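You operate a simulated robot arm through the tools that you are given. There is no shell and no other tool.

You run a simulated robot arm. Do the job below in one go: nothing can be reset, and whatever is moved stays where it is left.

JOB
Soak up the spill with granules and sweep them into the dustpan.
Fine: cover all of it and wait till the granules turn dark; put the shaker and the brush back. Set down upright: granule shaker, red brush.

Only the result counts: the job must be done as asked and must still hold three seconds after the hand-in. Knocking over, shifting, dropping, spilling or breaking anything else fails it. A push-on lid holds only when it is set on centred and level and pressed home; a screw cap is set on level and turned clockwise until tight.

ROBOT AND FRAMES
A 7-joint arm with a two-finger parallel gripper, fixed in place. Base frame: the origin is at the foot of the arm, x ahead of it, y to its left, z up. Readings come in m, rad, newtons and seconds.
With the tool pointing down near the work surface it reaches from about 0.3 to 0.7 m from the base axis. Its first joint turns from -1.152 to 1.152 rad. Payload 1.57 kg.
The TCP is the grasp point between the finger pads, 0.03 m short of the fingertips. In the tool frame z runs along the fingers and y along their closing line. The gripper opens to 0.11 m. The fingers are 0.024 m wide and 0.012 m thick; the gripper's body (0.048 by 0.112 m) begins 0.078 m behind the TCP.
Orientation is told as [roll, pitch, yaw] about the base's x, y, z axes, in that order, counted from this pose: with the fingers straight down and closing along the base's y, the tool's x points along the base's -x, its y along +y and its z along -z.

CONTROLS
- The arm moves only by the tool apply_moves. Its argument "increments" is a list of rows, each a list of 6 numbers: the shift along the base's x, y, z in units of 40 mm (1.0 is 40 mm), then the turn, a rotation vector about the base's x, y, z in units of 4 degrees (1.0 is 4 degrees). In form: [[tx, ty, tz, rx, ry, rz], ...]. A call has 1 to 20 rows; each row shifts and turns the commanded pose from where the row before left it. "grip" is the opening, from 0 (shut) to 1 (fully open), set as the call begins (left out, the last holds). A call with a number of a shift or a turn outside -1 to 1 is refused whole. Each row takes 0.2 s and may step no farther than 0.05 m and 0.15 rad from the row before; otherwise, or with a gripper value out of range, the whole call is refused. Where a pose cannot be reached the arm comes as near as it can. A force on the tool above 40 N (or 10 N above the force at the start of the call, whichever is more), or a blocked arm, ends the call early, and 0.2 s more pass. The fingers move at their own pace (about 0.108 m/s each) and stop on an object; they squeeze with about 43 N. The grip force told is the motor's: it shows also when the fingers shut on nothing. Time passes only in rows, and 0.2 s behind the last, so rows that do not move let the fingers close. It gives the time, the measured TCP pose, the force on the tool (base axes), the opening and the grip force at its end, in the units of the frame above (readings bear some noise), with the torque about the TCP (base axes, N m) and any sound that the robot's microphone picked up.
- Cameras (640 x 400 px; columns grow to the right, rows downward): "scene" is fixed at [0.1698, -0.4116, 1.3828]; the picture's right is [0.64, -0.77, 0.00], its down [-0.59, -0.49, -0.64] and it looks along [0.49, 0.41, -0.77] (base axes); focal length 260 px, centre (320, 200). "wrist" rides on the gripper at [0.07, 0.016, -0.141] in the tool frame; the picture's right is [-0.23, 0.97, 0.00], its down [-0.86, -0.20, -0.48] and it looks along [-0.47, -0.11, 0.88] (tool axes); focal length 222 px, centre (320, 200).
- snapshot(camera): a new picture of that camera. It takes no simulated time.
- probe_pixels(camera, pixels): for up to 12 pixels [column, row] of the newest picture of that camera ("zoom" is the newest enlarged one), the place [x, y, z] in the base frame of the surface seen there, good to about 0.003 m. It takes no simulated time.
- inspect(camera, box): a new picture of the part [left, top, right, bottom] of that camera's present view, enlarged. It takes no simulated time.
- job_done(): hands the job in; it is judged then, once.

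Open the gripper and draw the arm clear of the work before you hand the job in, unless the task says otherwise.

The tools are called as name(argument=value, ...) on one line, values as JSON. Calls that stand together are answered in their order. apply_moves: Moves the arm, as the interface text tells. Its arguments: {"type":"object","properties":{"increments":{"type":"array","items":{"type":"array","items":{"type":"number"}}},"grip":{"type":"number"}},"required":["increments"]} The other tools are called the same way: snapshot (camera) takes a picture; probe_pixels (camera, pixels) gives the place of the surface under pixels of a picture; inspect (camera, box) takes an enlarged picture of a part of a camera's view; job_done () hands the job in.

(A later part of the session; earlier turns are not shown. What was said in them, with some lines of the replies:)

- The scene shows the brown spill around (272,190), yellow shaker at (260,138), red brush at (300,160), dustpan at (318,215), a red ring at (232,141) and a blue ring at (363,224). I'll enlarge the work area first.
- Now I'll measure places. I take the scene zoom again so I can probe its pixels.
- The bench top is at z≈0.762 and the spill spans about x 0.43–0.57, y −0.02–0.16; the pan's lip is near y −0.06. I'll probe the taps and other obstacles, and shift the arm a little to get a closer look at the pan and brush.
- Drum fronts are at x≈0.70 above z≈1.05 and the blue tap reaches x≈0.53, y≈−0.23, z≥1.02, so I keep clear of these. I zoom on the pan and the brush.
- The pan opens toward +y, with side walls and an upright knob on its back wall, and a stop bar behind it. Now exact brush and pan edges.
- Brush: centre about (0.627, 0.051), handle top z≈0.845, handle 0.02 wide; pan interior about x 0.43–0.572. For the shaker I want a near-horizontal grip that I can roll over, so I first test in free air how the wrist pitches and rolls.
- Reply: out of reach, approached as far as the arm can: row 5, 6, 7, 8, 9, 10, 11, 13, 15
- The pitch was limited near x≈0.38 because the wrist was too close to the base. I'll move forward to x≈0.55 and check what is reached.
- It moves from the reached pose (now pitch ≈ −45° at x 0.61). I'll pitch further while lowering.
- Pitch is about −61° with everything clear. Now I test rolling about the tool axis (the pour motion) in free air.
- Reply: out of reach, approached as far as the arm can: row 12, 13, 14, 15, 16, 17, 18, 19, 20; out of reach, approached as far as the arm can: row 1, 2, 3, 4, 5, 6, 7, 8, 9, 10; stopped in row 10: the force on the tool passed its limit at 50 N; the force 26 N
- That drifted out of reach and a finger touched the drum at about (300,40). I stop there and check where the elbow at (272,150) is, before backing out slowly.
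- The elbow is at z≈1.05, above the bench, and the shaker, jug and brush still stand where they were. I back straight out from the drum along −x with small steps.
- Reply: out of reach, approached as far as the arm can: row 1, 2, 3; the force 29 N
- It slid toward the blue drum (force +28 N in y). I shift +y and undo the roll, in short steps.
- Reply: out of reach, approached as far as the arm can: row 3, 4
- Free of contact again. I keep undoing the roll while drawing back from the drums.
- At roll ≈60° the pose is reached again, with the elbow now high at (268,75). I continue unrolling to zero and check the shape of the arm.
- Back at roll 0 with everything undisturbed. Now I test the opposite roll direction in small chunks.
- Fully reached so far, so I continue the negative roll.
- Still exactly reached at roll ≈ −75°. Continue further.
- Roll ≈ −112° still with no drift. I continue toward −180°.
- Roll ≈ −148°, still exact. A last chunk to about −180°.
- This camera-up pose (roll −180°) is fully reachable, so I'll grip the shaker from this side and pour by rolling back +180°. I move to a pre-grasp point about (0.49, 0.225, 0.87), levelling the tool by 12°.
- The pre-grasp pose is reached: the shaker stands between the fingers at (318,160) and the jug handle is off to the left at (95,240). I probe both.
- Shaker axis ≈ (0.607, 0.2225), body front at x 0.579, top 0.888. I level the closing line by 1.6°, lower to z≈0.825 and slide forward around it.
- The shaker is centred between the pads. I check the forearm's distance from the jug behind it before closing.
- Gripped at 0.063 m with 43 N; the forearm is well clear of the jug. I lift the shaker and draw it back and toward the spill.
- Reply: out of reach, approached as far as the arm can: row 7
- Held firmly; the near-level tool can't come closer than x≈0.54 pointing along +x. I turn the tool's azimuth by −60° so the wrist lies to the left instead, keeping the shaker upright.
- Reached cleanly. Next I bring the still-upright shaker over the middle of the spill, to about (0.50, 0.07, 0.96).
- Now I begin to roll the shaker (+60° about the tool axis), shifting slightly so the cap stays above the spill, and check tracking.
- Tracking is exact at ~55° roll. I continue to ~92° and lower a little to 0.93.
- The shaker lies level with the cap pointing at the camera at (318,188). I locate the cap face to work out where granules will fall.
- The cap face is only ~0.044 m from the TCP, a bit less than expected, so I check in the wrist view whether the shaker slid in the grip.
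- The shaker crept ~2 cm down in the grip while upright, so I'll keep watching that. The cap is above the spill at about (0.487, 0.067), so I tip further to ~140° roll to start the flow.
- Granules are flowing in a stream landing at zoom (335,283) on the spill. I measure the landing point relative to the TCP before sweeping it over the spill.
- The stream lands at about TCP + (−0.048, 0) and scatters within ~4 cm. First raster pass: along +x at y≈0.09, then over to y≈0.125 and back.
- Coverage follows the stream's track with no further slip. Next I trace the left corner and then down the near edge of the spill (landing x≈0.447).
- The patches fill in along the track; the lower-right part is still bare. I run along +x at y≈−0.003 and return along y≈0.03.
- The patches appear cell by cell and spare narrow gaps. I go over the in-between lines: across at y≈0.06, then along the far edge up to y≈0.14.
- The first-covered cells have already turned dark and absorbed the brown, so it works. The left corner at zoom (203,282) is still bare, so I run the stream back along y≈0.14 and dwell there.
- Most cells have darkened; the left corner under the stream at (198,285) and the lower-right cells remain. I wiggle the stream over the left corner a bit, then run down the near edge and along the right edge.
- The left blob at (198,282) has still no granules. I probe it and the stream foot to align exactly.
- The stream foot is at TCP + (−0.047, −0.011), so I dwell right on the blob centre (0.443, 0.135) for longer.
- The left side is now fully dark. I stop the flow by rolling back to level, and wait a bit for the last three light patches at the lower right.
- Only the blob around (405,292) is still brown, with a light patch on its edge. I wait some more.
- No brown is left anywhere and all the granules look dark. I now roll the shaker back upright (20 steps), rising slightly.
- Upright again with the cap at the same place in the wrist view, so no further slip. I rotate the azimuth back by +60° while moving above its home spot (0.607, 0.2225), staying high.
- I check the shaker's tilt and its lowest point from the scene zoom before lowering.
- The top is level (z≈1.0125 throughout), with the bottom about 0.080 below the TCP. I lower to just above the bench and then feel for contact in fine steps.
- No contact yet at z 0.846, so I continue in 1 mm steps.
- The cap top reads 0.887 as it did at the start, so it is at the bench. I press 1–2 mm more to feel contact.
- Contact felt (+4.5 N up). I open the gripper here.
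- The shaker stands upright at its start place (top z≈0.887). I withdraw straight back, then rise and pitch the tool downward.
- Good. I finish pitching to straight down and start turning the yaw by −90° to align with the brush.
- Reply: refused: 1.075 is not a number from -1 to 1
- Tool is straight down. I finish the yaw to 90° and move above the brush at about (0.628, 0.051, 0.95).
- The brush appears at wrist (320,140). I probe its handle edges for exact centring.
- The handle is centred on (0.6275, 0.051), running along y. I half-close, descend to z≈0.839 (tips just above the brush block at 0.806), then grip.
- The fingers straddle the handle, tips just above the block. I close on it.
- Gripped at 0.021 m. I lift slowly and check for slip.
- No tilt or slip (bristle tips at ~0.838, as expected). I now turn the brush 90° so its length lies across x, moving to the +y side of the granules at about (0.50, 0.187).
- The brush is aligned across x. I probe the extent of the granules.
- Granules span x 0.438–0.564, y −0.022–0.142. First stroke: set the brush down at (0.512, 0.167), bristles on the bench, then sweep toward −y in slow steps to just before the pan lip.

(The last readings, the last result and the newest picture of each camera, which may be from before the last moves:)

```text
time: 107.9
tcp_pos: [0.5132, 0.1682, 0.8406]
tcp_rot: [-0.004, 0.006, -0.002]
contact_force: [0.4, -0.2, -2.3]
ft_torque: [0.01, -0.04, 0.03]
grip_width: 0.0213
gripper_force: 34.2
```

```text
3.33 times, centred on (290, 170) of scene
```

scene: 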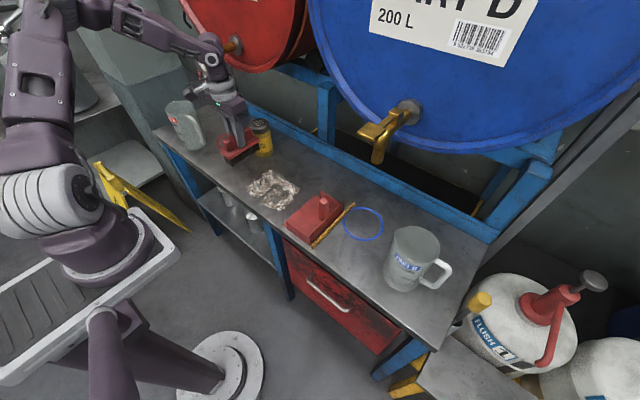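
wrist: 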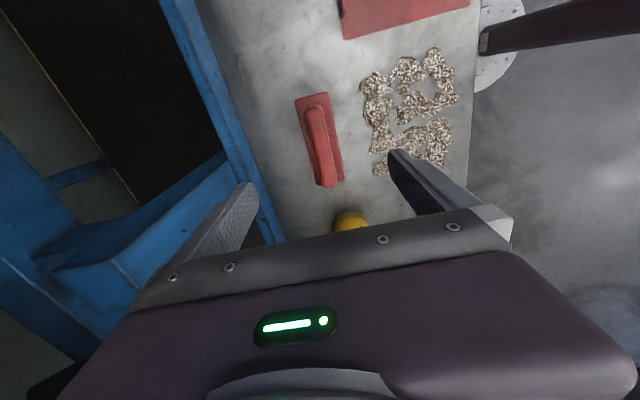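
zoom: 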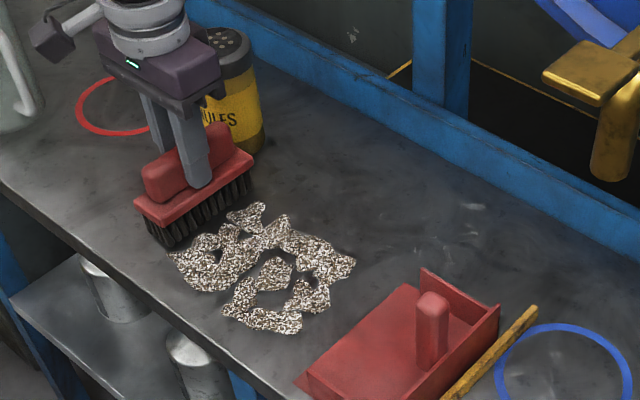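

The bristles are about 2 mm above the bench. I go 1.5 mm lower and start with a short sweep to see how the granules respond.

apply_moves(increments=[[0, 0, -0.04, 0, 0, 0], [0, -0.3, 0, 0, 0, 0], [0, -0.3, 0, 0, 0, 0], [0, -0.3, 0, 0, 0, 0], [0, -0.3, 0, 0, 0, 0], [0, -0.3, 0, 0, 0, 0]])

inspect(camera="scene", box=[220, 110, 360, 230])

```text
time: 109.3
tcp_pos: [0.5119, 0.1073, 0.84]
tcp_rot: [-0.003, 0.005, 0.0]
contact_force: [0.2, 0.7, -0.7]
ft_torque: [-0.01, 0.02, -0.03]
grip_width: 0.0214
gripper_force: 34.5
```

```text
3.33 times, centred on (290, 170) of scene
```

zoom: 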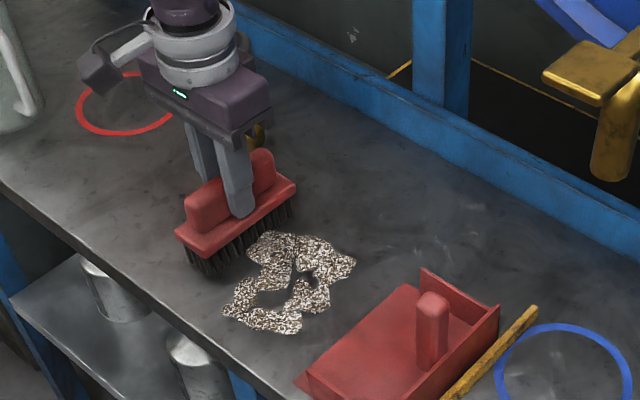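

The granules are pushed cleanly ahead of the bristles. I continue to y≈−0.03, stopping before the pan.

apply_moves(increments=[[0, -0.3, 0, 0, 0, 0], [0, -0.3, 0, 0, 0, 0], [0, -0.3, 0, 0, 0, 0], [0, -0.3, 0, 0, 0, 0], [0, -0.3, 0, 0, 0, 0], [0, -0.3, 0, 0, 0, 0], [0, -0.3, 0, 0, 0, 0], [0, -0.3, 0, 0, 0, 0], [0, -0.3, 0, 0, 0, 0], [0, -0.3, 0, 0, 0, 0]])

inspect(camera="scene", box=[220, 110, 360, 230])

```text
time: 111.5
tcp_pos: [0.5109, -0.0135, 0.8396]
tcp_rot: [-0.002, 0.006, 0.0]
contact_force: [-0.2, -0.6, -2.2]
ft_torque: [-0.01, 0.0, -0.02]
grip_width: 0.0216
gripper_force: 34.9
```

```text
3.33 times, centred on (290, 170) of scene
```

zoom: 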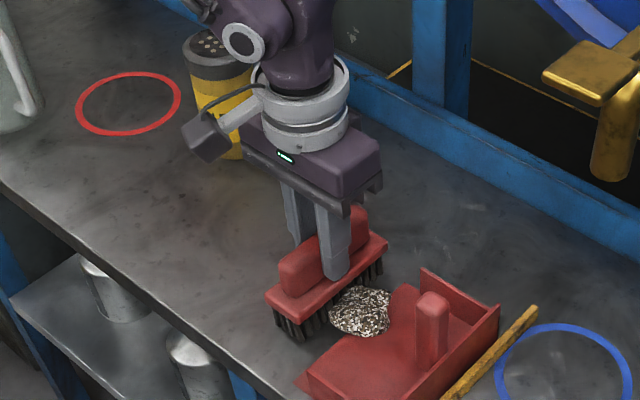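

All granules are in one heap at (362,310) in front of the brush, right at the pan mouth. I push on into the pan with the bristles raised ~3 mm and centred at x≈0.503.

apply_moves(increments=[[-0.08, -0.25, 0.04, 0, 0, 0], [-0.08, -0.25, 0.04, 0, 0, 0], [-0.05, -0.25, 0, 0, 0, 0], [0, -0.25, 0, 0, 0, 0], [0, -0.25, 0, 0, 0, 0], [0, -0.25, 0, 0, 0, 0]])

inspect(camera="scene", box=[240, 130, 380, 250])

```text
time: 112.9
tcp_pos: [0.5037, -0.0736, 0.8413]
tcp_rot: [-0.005, 0.005, -0.002]
contact_force: [0.1, 0.0, -0.7]
ft_torque: [-0.02, 0.01, 0.05]
grip_width: 0.0214
gripper_force: 34.3
```

```text
3.33 times, centred on (310, 190) of scene
```

zoom: 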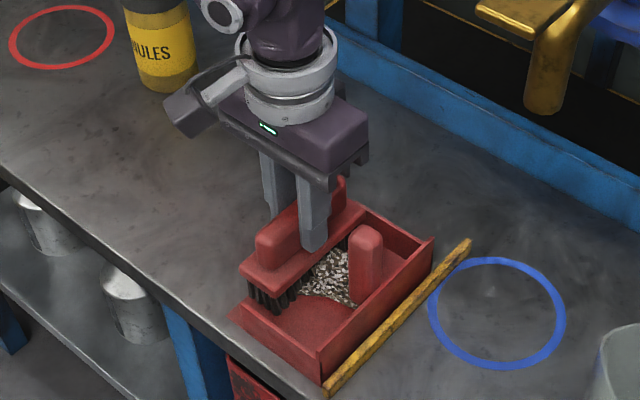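

The granules are in the pan in front of the bristles. I push ~14 mm more, then lift straight up.

apply_moves(increments=[[0, -0.18, 0, 0, 0, 0], [0, -0.18, 0, 0, 0, 0], [0, 0, 0, 0, 0, 0], [0, 0, 0.3, 0, 0, 0], [0, 0, 0.6, 0, 0, 0], [0, 0, 0.8, 0, 0, 0], [0, 0.4, 0.6, 0, 0, 0], [0, 0.8, 0, 0, 0, 0], [0, 0.8, 0, 0, 0, 0], [0, 0.8, 0, 0, 0, 0], [0, 0.8, 0, 0, 0, 0], [0, 0, 0, 0, 0, 0]])

inspect(camera="scene", box=[220, 110, 380, 250])

snapshot(camera="wrist")

```text
time: 115.5
tcp_pos: [0.5041, 0.057, 0.9357]
tcp_rot: [-0.003, 0.007, 0.001]
contact_force: [1.2, 0.8, -1.1]
ft_torque: [0.01, 0.02, -0.02]
grip_width: 0.0214
gripper_force: 34.6
```

```text
2.86 times, centred on (300, 180) of scene
```

zoom: 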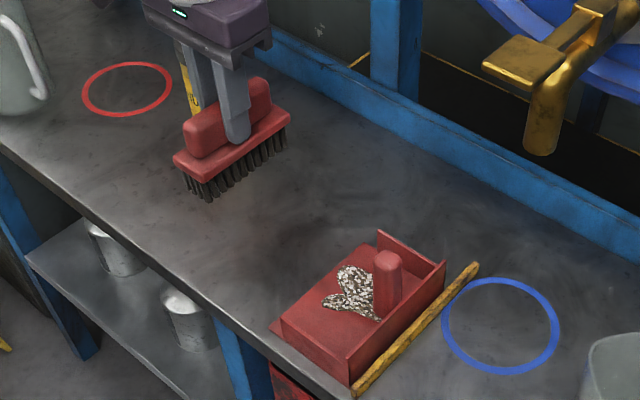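

```text
taken
```

wrist: 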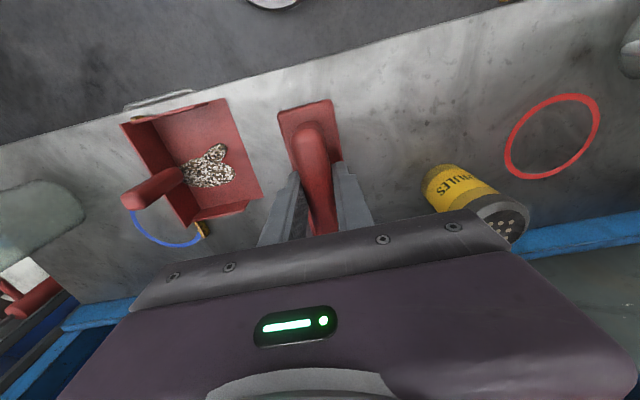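

The heap is inside the pan and the bench looks clean. I zoom in for stray granules and verify the pan hasn't moved.

inspect(camera="scene", box=[280, 170, 360, 240])

probe_pixels(camera="zoom", pixels=[[240, 210], [200, 240], [280, 260], [260, 190], [340, 140], [455, 190], [280, 345], [305, 165], [320, 175], [100, 235]])

inspect(camera="wrist", box=[100, 60, 440, 260])

```text
5.71 times, centred on (320, 205) of scene
```

zoom: 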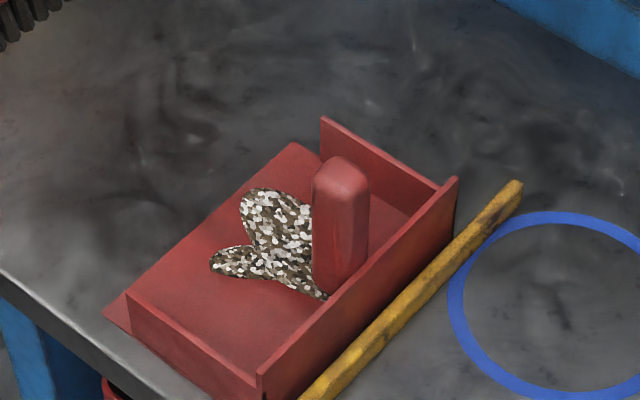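

```text
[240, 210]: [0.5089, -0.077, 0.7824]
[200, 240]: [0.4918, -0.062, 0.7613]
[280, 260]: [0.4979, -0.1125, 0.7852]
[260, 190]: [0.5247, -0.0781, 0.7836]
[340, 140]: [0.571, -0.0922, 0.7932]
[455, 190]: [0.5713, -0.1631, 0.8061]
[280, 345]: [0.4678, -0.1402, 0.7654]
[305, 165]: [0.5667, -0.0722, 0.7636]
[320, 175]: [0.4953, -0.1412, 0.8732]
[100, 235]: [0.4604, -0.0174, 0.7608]
```

```text
1.88 times, centred on (270, 160) of wrist
```

zoom: 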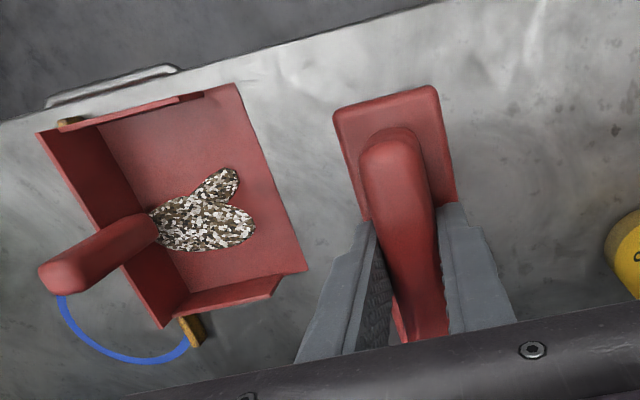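

The pan is in place (wall corner still at (0.571, −0.163)) with the heap well inside, and no stray granules. I carry the brush back, turning +90° to its original orientation above (0.628, 0.051).

apply_moves(increments=[[0.155, -0.008, 0, 0, 0, 1], [0.155, -0.008, 0, 0, 0, 1], [0.155, -0.008, 0, 0, 0, 1], [0.155, -0.008, 0, 0, 0, 1], [0.155, -0.008, 0, 0, 0, 1], [0.155, -0.008, 0, 0, 0, 1], [0.155, -0.008, 0, 0, 0, 1], [0.155, -0.008, 0, 0, 0, 1], [0.155, -0.008, 0, 0, 0, 1], [0.155, -0.008, 0, 0, 0, 1], [0.155, -0.008, 0, 0, 0, 1], [0.155, -0.008, 0, 0, 0, 1], [0.155, -0.008, 0, 0, 0, 1], [0.155, -0.008, 0, 0, 0, 1], [0.155, -0.008, 0, 0, 0, 1], [0.155, -0.008, 0, 0, 0, 1], [0.155, -0.008, 0, 0, 0, 1], [0.155, -0.008, 0, 0, 0, 1], [0.155, -0.008, 0, 0, 0, 1], [0.155, -0.008, 0, 0, 0, 1]])

apply_moves(increments=[[0, 0, 0, 0, 0, 1], [0, 0, 0, 0, 0, 1], [0, 0, 0, 0, 0, 0.47], [0, 0, 0, 0, 0, 0], [0, 0, 0, 0, 0, 0]])

inspect(camera="scene", box=[200, 80, 360, 230])

```text
time: 119.7
tcp_pos: [0.6276, 0.0502, 0.9356]
tcp_rot: [-0.004, 0.005, 1.395]
contact_force: [-0.7, 0.6, -2.2]
ft_torque: [0.03, 0.0, 0.0]
grip_width: 0.0215
gripper_force: 35.0
```

```text
time: 120.9
tcp_pos: [0.6272, 0.0504, 0.9344]
tcp_rot: [-0.003, 0.006, 1.567]
contact_force: [0.2, -0.7, -1.7]
ft_torque: [-0.01, -0.01, 0.0]
grip_width: 0.0217
gripper_force: 34.1
```

```text
2.67 times, centred on (280, 155) of scene
```

zoom: 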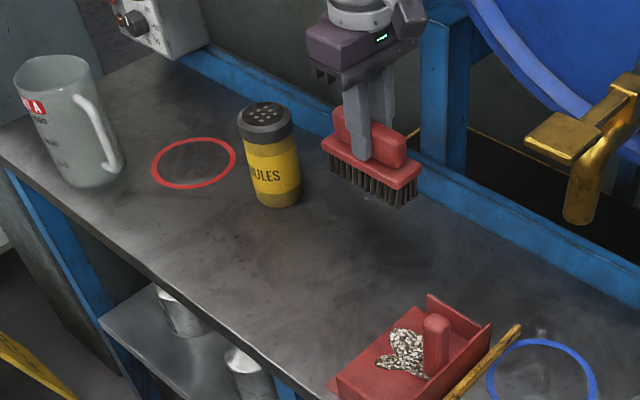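

The bench is clean all over. I lower the brush to just above the bench.

apply_moves(increments=[[0.01, 0.01, -0.7, 0, 0, 0], [0, 0, -0.7, 0, 0, 0], [0, 0, -0.5, 0, 0, 0], [0, 0, -0.3, 0, 0, 0], [0, 0, -0.1, 0, 0, 0], [0, 0, 0, 0, 0, 0], [0, 0, 0, 0, 0, 0]])

apply_moves(increments=[[0, 0, -0.03, 0, 0, 0], [0, 0, -0.03, 0, 0, 0], [0, 0, 0, 0, 0, 0]])

inspect(camera="scene", box=[250, 110, 350, 200])

```text
time: 122.5
tcp_pos: [0.6267, 0.0527, 0.8423]
tcp_rot: [-0.003, 0.006, 1.567]
contact_force: [-0.1, -0.9, -1.0]
ft_torque: [0.0, -0.01, 0.03]
grip_width: 0.0216
gripper_force: 34.7
```

```text
time: 123.3
tcp_pos: [0.6284, 0.0511, 0.8391]
tcp_rot: [-0.003, 0.005, 1.565]
contact_force: [0.6, 0.2, -1.3]
ft_torque: [-0.01, 0.02, 0.01]
grip_width: 0.0217
gripper_force: 34.6
```

```text
4.44 times, centred on (300, 155) of scene
```

zoom: 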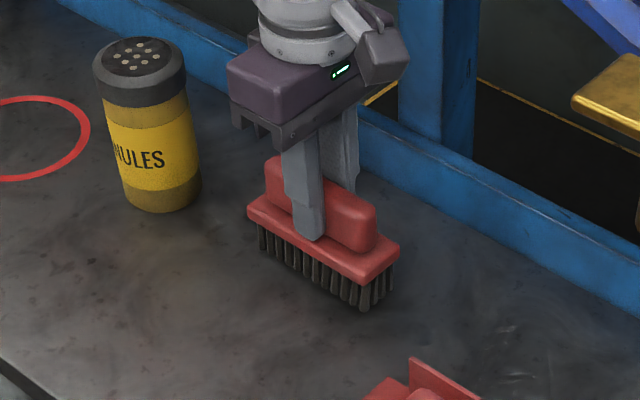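

About 1 mm from the bench; I feel the last bit for contact.

apply_moves(increments=[[0, 0, -0.03, 0, 0, 0], [0, 0, -0.02, 0, 0, 0], [0, 0, 0, 0, 0, 0]])

```text
time: 124.1
tcp_pos: [0.628, 0.0527, 0.8386]
tcp_rot: [-0.002, 0.006, 1.568]
contact_force: [0.2, 0.2, -1.7]
ft_torque: [0.0, 0.02, -0.02]
grip_width: 0.0217
gripper_force: 34.6
```

Still no contact, so one more millimetre.

apply_moves(increments=[[0, 0, -0.02, 0, 0, 0], [0, 0, -0.02, 0, 0, 0], [0, 0, 0, 0, 0, 0]])

```text
time: 124.9
tcp_pos: [0.6271, 0.0508, 0.8376]
tcp_rot: [-0.005, 0.004, 1.566]
contact_force: [-4.4, -2.1, 18.1]
ft_torque: [-0.06, 0.46, 0.0]
grip_width: 0.0214
gripper_force: 35.0
```

Contact is firm (18 N). I ease up 0.6 mm and open the fingers.

apply_moves(increments=[[0, 0, 0.015, 0, 0, 0], [0, 0, 0, 0, 0, 0]])

apply_moves(increments=[[0, 0, 0, 0, 0, 0], [0, 0, 0, 0, 0, 0], [0, 0, 0, 0, 0, 0]], grip=0.55)

inspect(camera="scene", box=[250, 110, 350, 200])

```text
time: 125.5
tcp_pos: [0.6281, 0.0514, 0.8366]
tcp_rot: [-0.004, 0.007, 1.568]
contact_force: [1.0, -0.5, 10.7]
ft_torque: [0.05, 0.12, -0.03]
grip_width: 0.0215
gripper_force: 34.3
```

```text
time: 126.3
tcp_pos: [0.6277, 0.051, 0.837]
tcp_rot: [-0.004, 0.006, 1.568]
contact_force: [0.2, 0.1, -0.4]
ft_torque: [0.04, 0.01, -0.02]
grip_width: 0.0606
gripper_force: 0.0
```

```text
4.44 times, centred on (300, 155) of scene
```

zoom: 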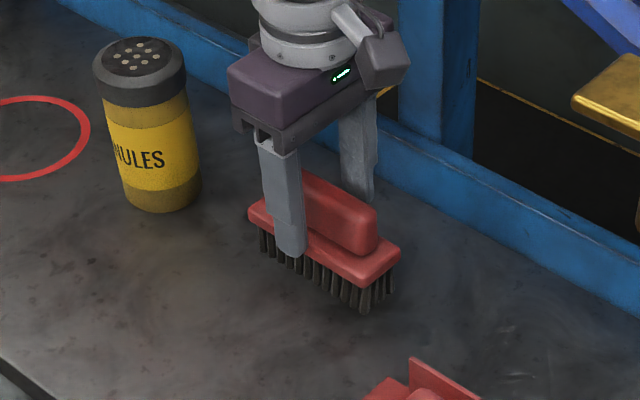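

The brush stands upright on its bristles at its starting place. I rise straight up and draw the arm back toward the robot.

apply_moves(increments=[[0, 0, 0.4, 0, 0, 0], [0, 0, 0.8, 0, 0, 0], [0, 0, 0.9, 0, 0, 0], [0, 0, 0.9, 0, 0, 0], [-0.5, 0, 0.9, 0, 0, 0], [-0.8, 0, 0.5, 0, 0, 0], [-0.8, 0, 0.5, 0, 0, 0], [-0.8, 0, 0, 0, 0, 0], [-0.8, 0, 0, 0, 0, 0], [-0.8, 0, 0, 0, 0, 0], [0, 0, 0, 0, 0, 0]])

apply_moves(increments=[[0, 0, 0, 0, 0, 0], [0, 0, 0, 0, 0, 0]], grip=1)

snapshot(camera="scene")

inspect(camera="scene", box=[200, 100, 400, 260])

probe_pixels(camera="zoom", pixels=[[216, 56], [223, 140], [322, 140], [300, 142], [345, 160], [350, 198], [345, 358], [430, 258], [378, 250], [350, 370], [457, 257], [340, 290]])

```text
time: 128.7
tcp_pos: [0.4472, 0.0509, 1.0336]
tcp_rot: [-0.004, 0.005, 1.568]
contact_force: [-0.1, -0.7, -0.4]
ft_torque: [0.01, 0.02, 0.01]
grip_width: 0.0605
gripper_force: 0.0
```

```text
time: 129.3
tcp_pos: [0.4481, 0.0507, 1.0325]
tcp_rot: [-0.002, 0.004, 1.566]
contact_force: [-0.1, 0.2, 0.2]
ft_torque: [0.01, -0.01, 0.01]
grip_width: 0.1099
gripper_force: 0.0
```

```text
taken
```

scene: 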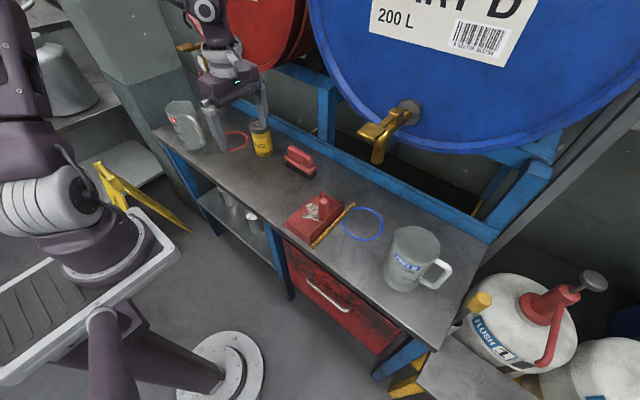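

```text
2.50 times, centred on (300, 180) of scene
```

zoom: 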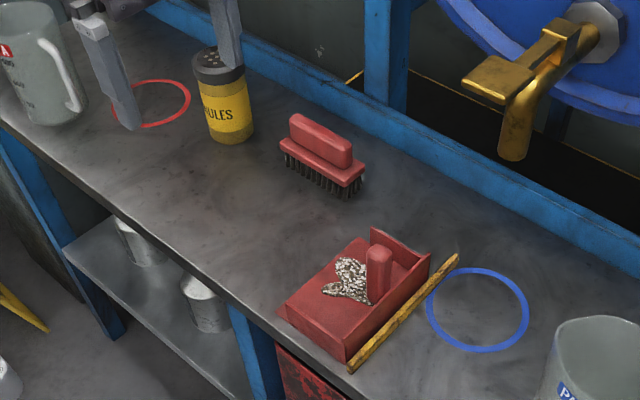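

```text
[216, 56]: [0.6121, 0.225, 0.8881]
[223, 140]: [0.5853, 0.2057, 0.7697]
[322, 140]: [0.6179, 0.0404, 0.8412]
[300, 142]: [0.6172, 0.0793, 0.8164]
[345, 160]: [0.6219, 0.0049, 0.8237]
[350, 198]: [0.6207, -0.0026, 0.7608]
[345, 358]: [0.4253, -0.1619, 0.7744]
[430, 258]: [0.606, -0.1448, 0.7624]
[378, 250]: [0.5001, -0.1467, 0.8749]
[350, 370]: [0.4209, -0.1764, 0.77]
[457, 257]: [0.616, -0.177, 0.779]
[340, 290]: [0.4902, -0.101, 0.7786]
```

Shaker and brush stand upright at their original probe positions (shaker top (0.612, 0.225, 0.888), brush handle (0.622, 0.005, 0.824)), the pan and bar are unmoved, the spill is gone and all granules lie in the pan. The gripper is open and clear, so I hand in.

job_done()

```text
The job is handed in.
```

The spill is fully soaked up and the granules are swept into the dustpan. I handed the job in; the tool confirmed that but gave no verdict.

- **Spill:** I poured granules over all of it and waited until every patch had turned dark. No brown was left on the bench.
- **Sweeping:** one pass of the brush pushed all the granules into the dustpan. The last pictures show no stray granules, and the pan and the bar behind it have not moved.
- **Shaker and brush:** both stand upright within a few millimetres of where they started.
- **Drum contact:** early on, while I was testing how far the wrist could roll in free air, a finger pressed against a drum. The force reached about 50 N and stopped that call. The pictures show nothing moved or damaged by it.
- **Grip slip:** the shaker slid about 2 cm in the grip before I poured. I allowed for that when setting it down, and it stands level.

The gripper is open and the arm is clear of the work.
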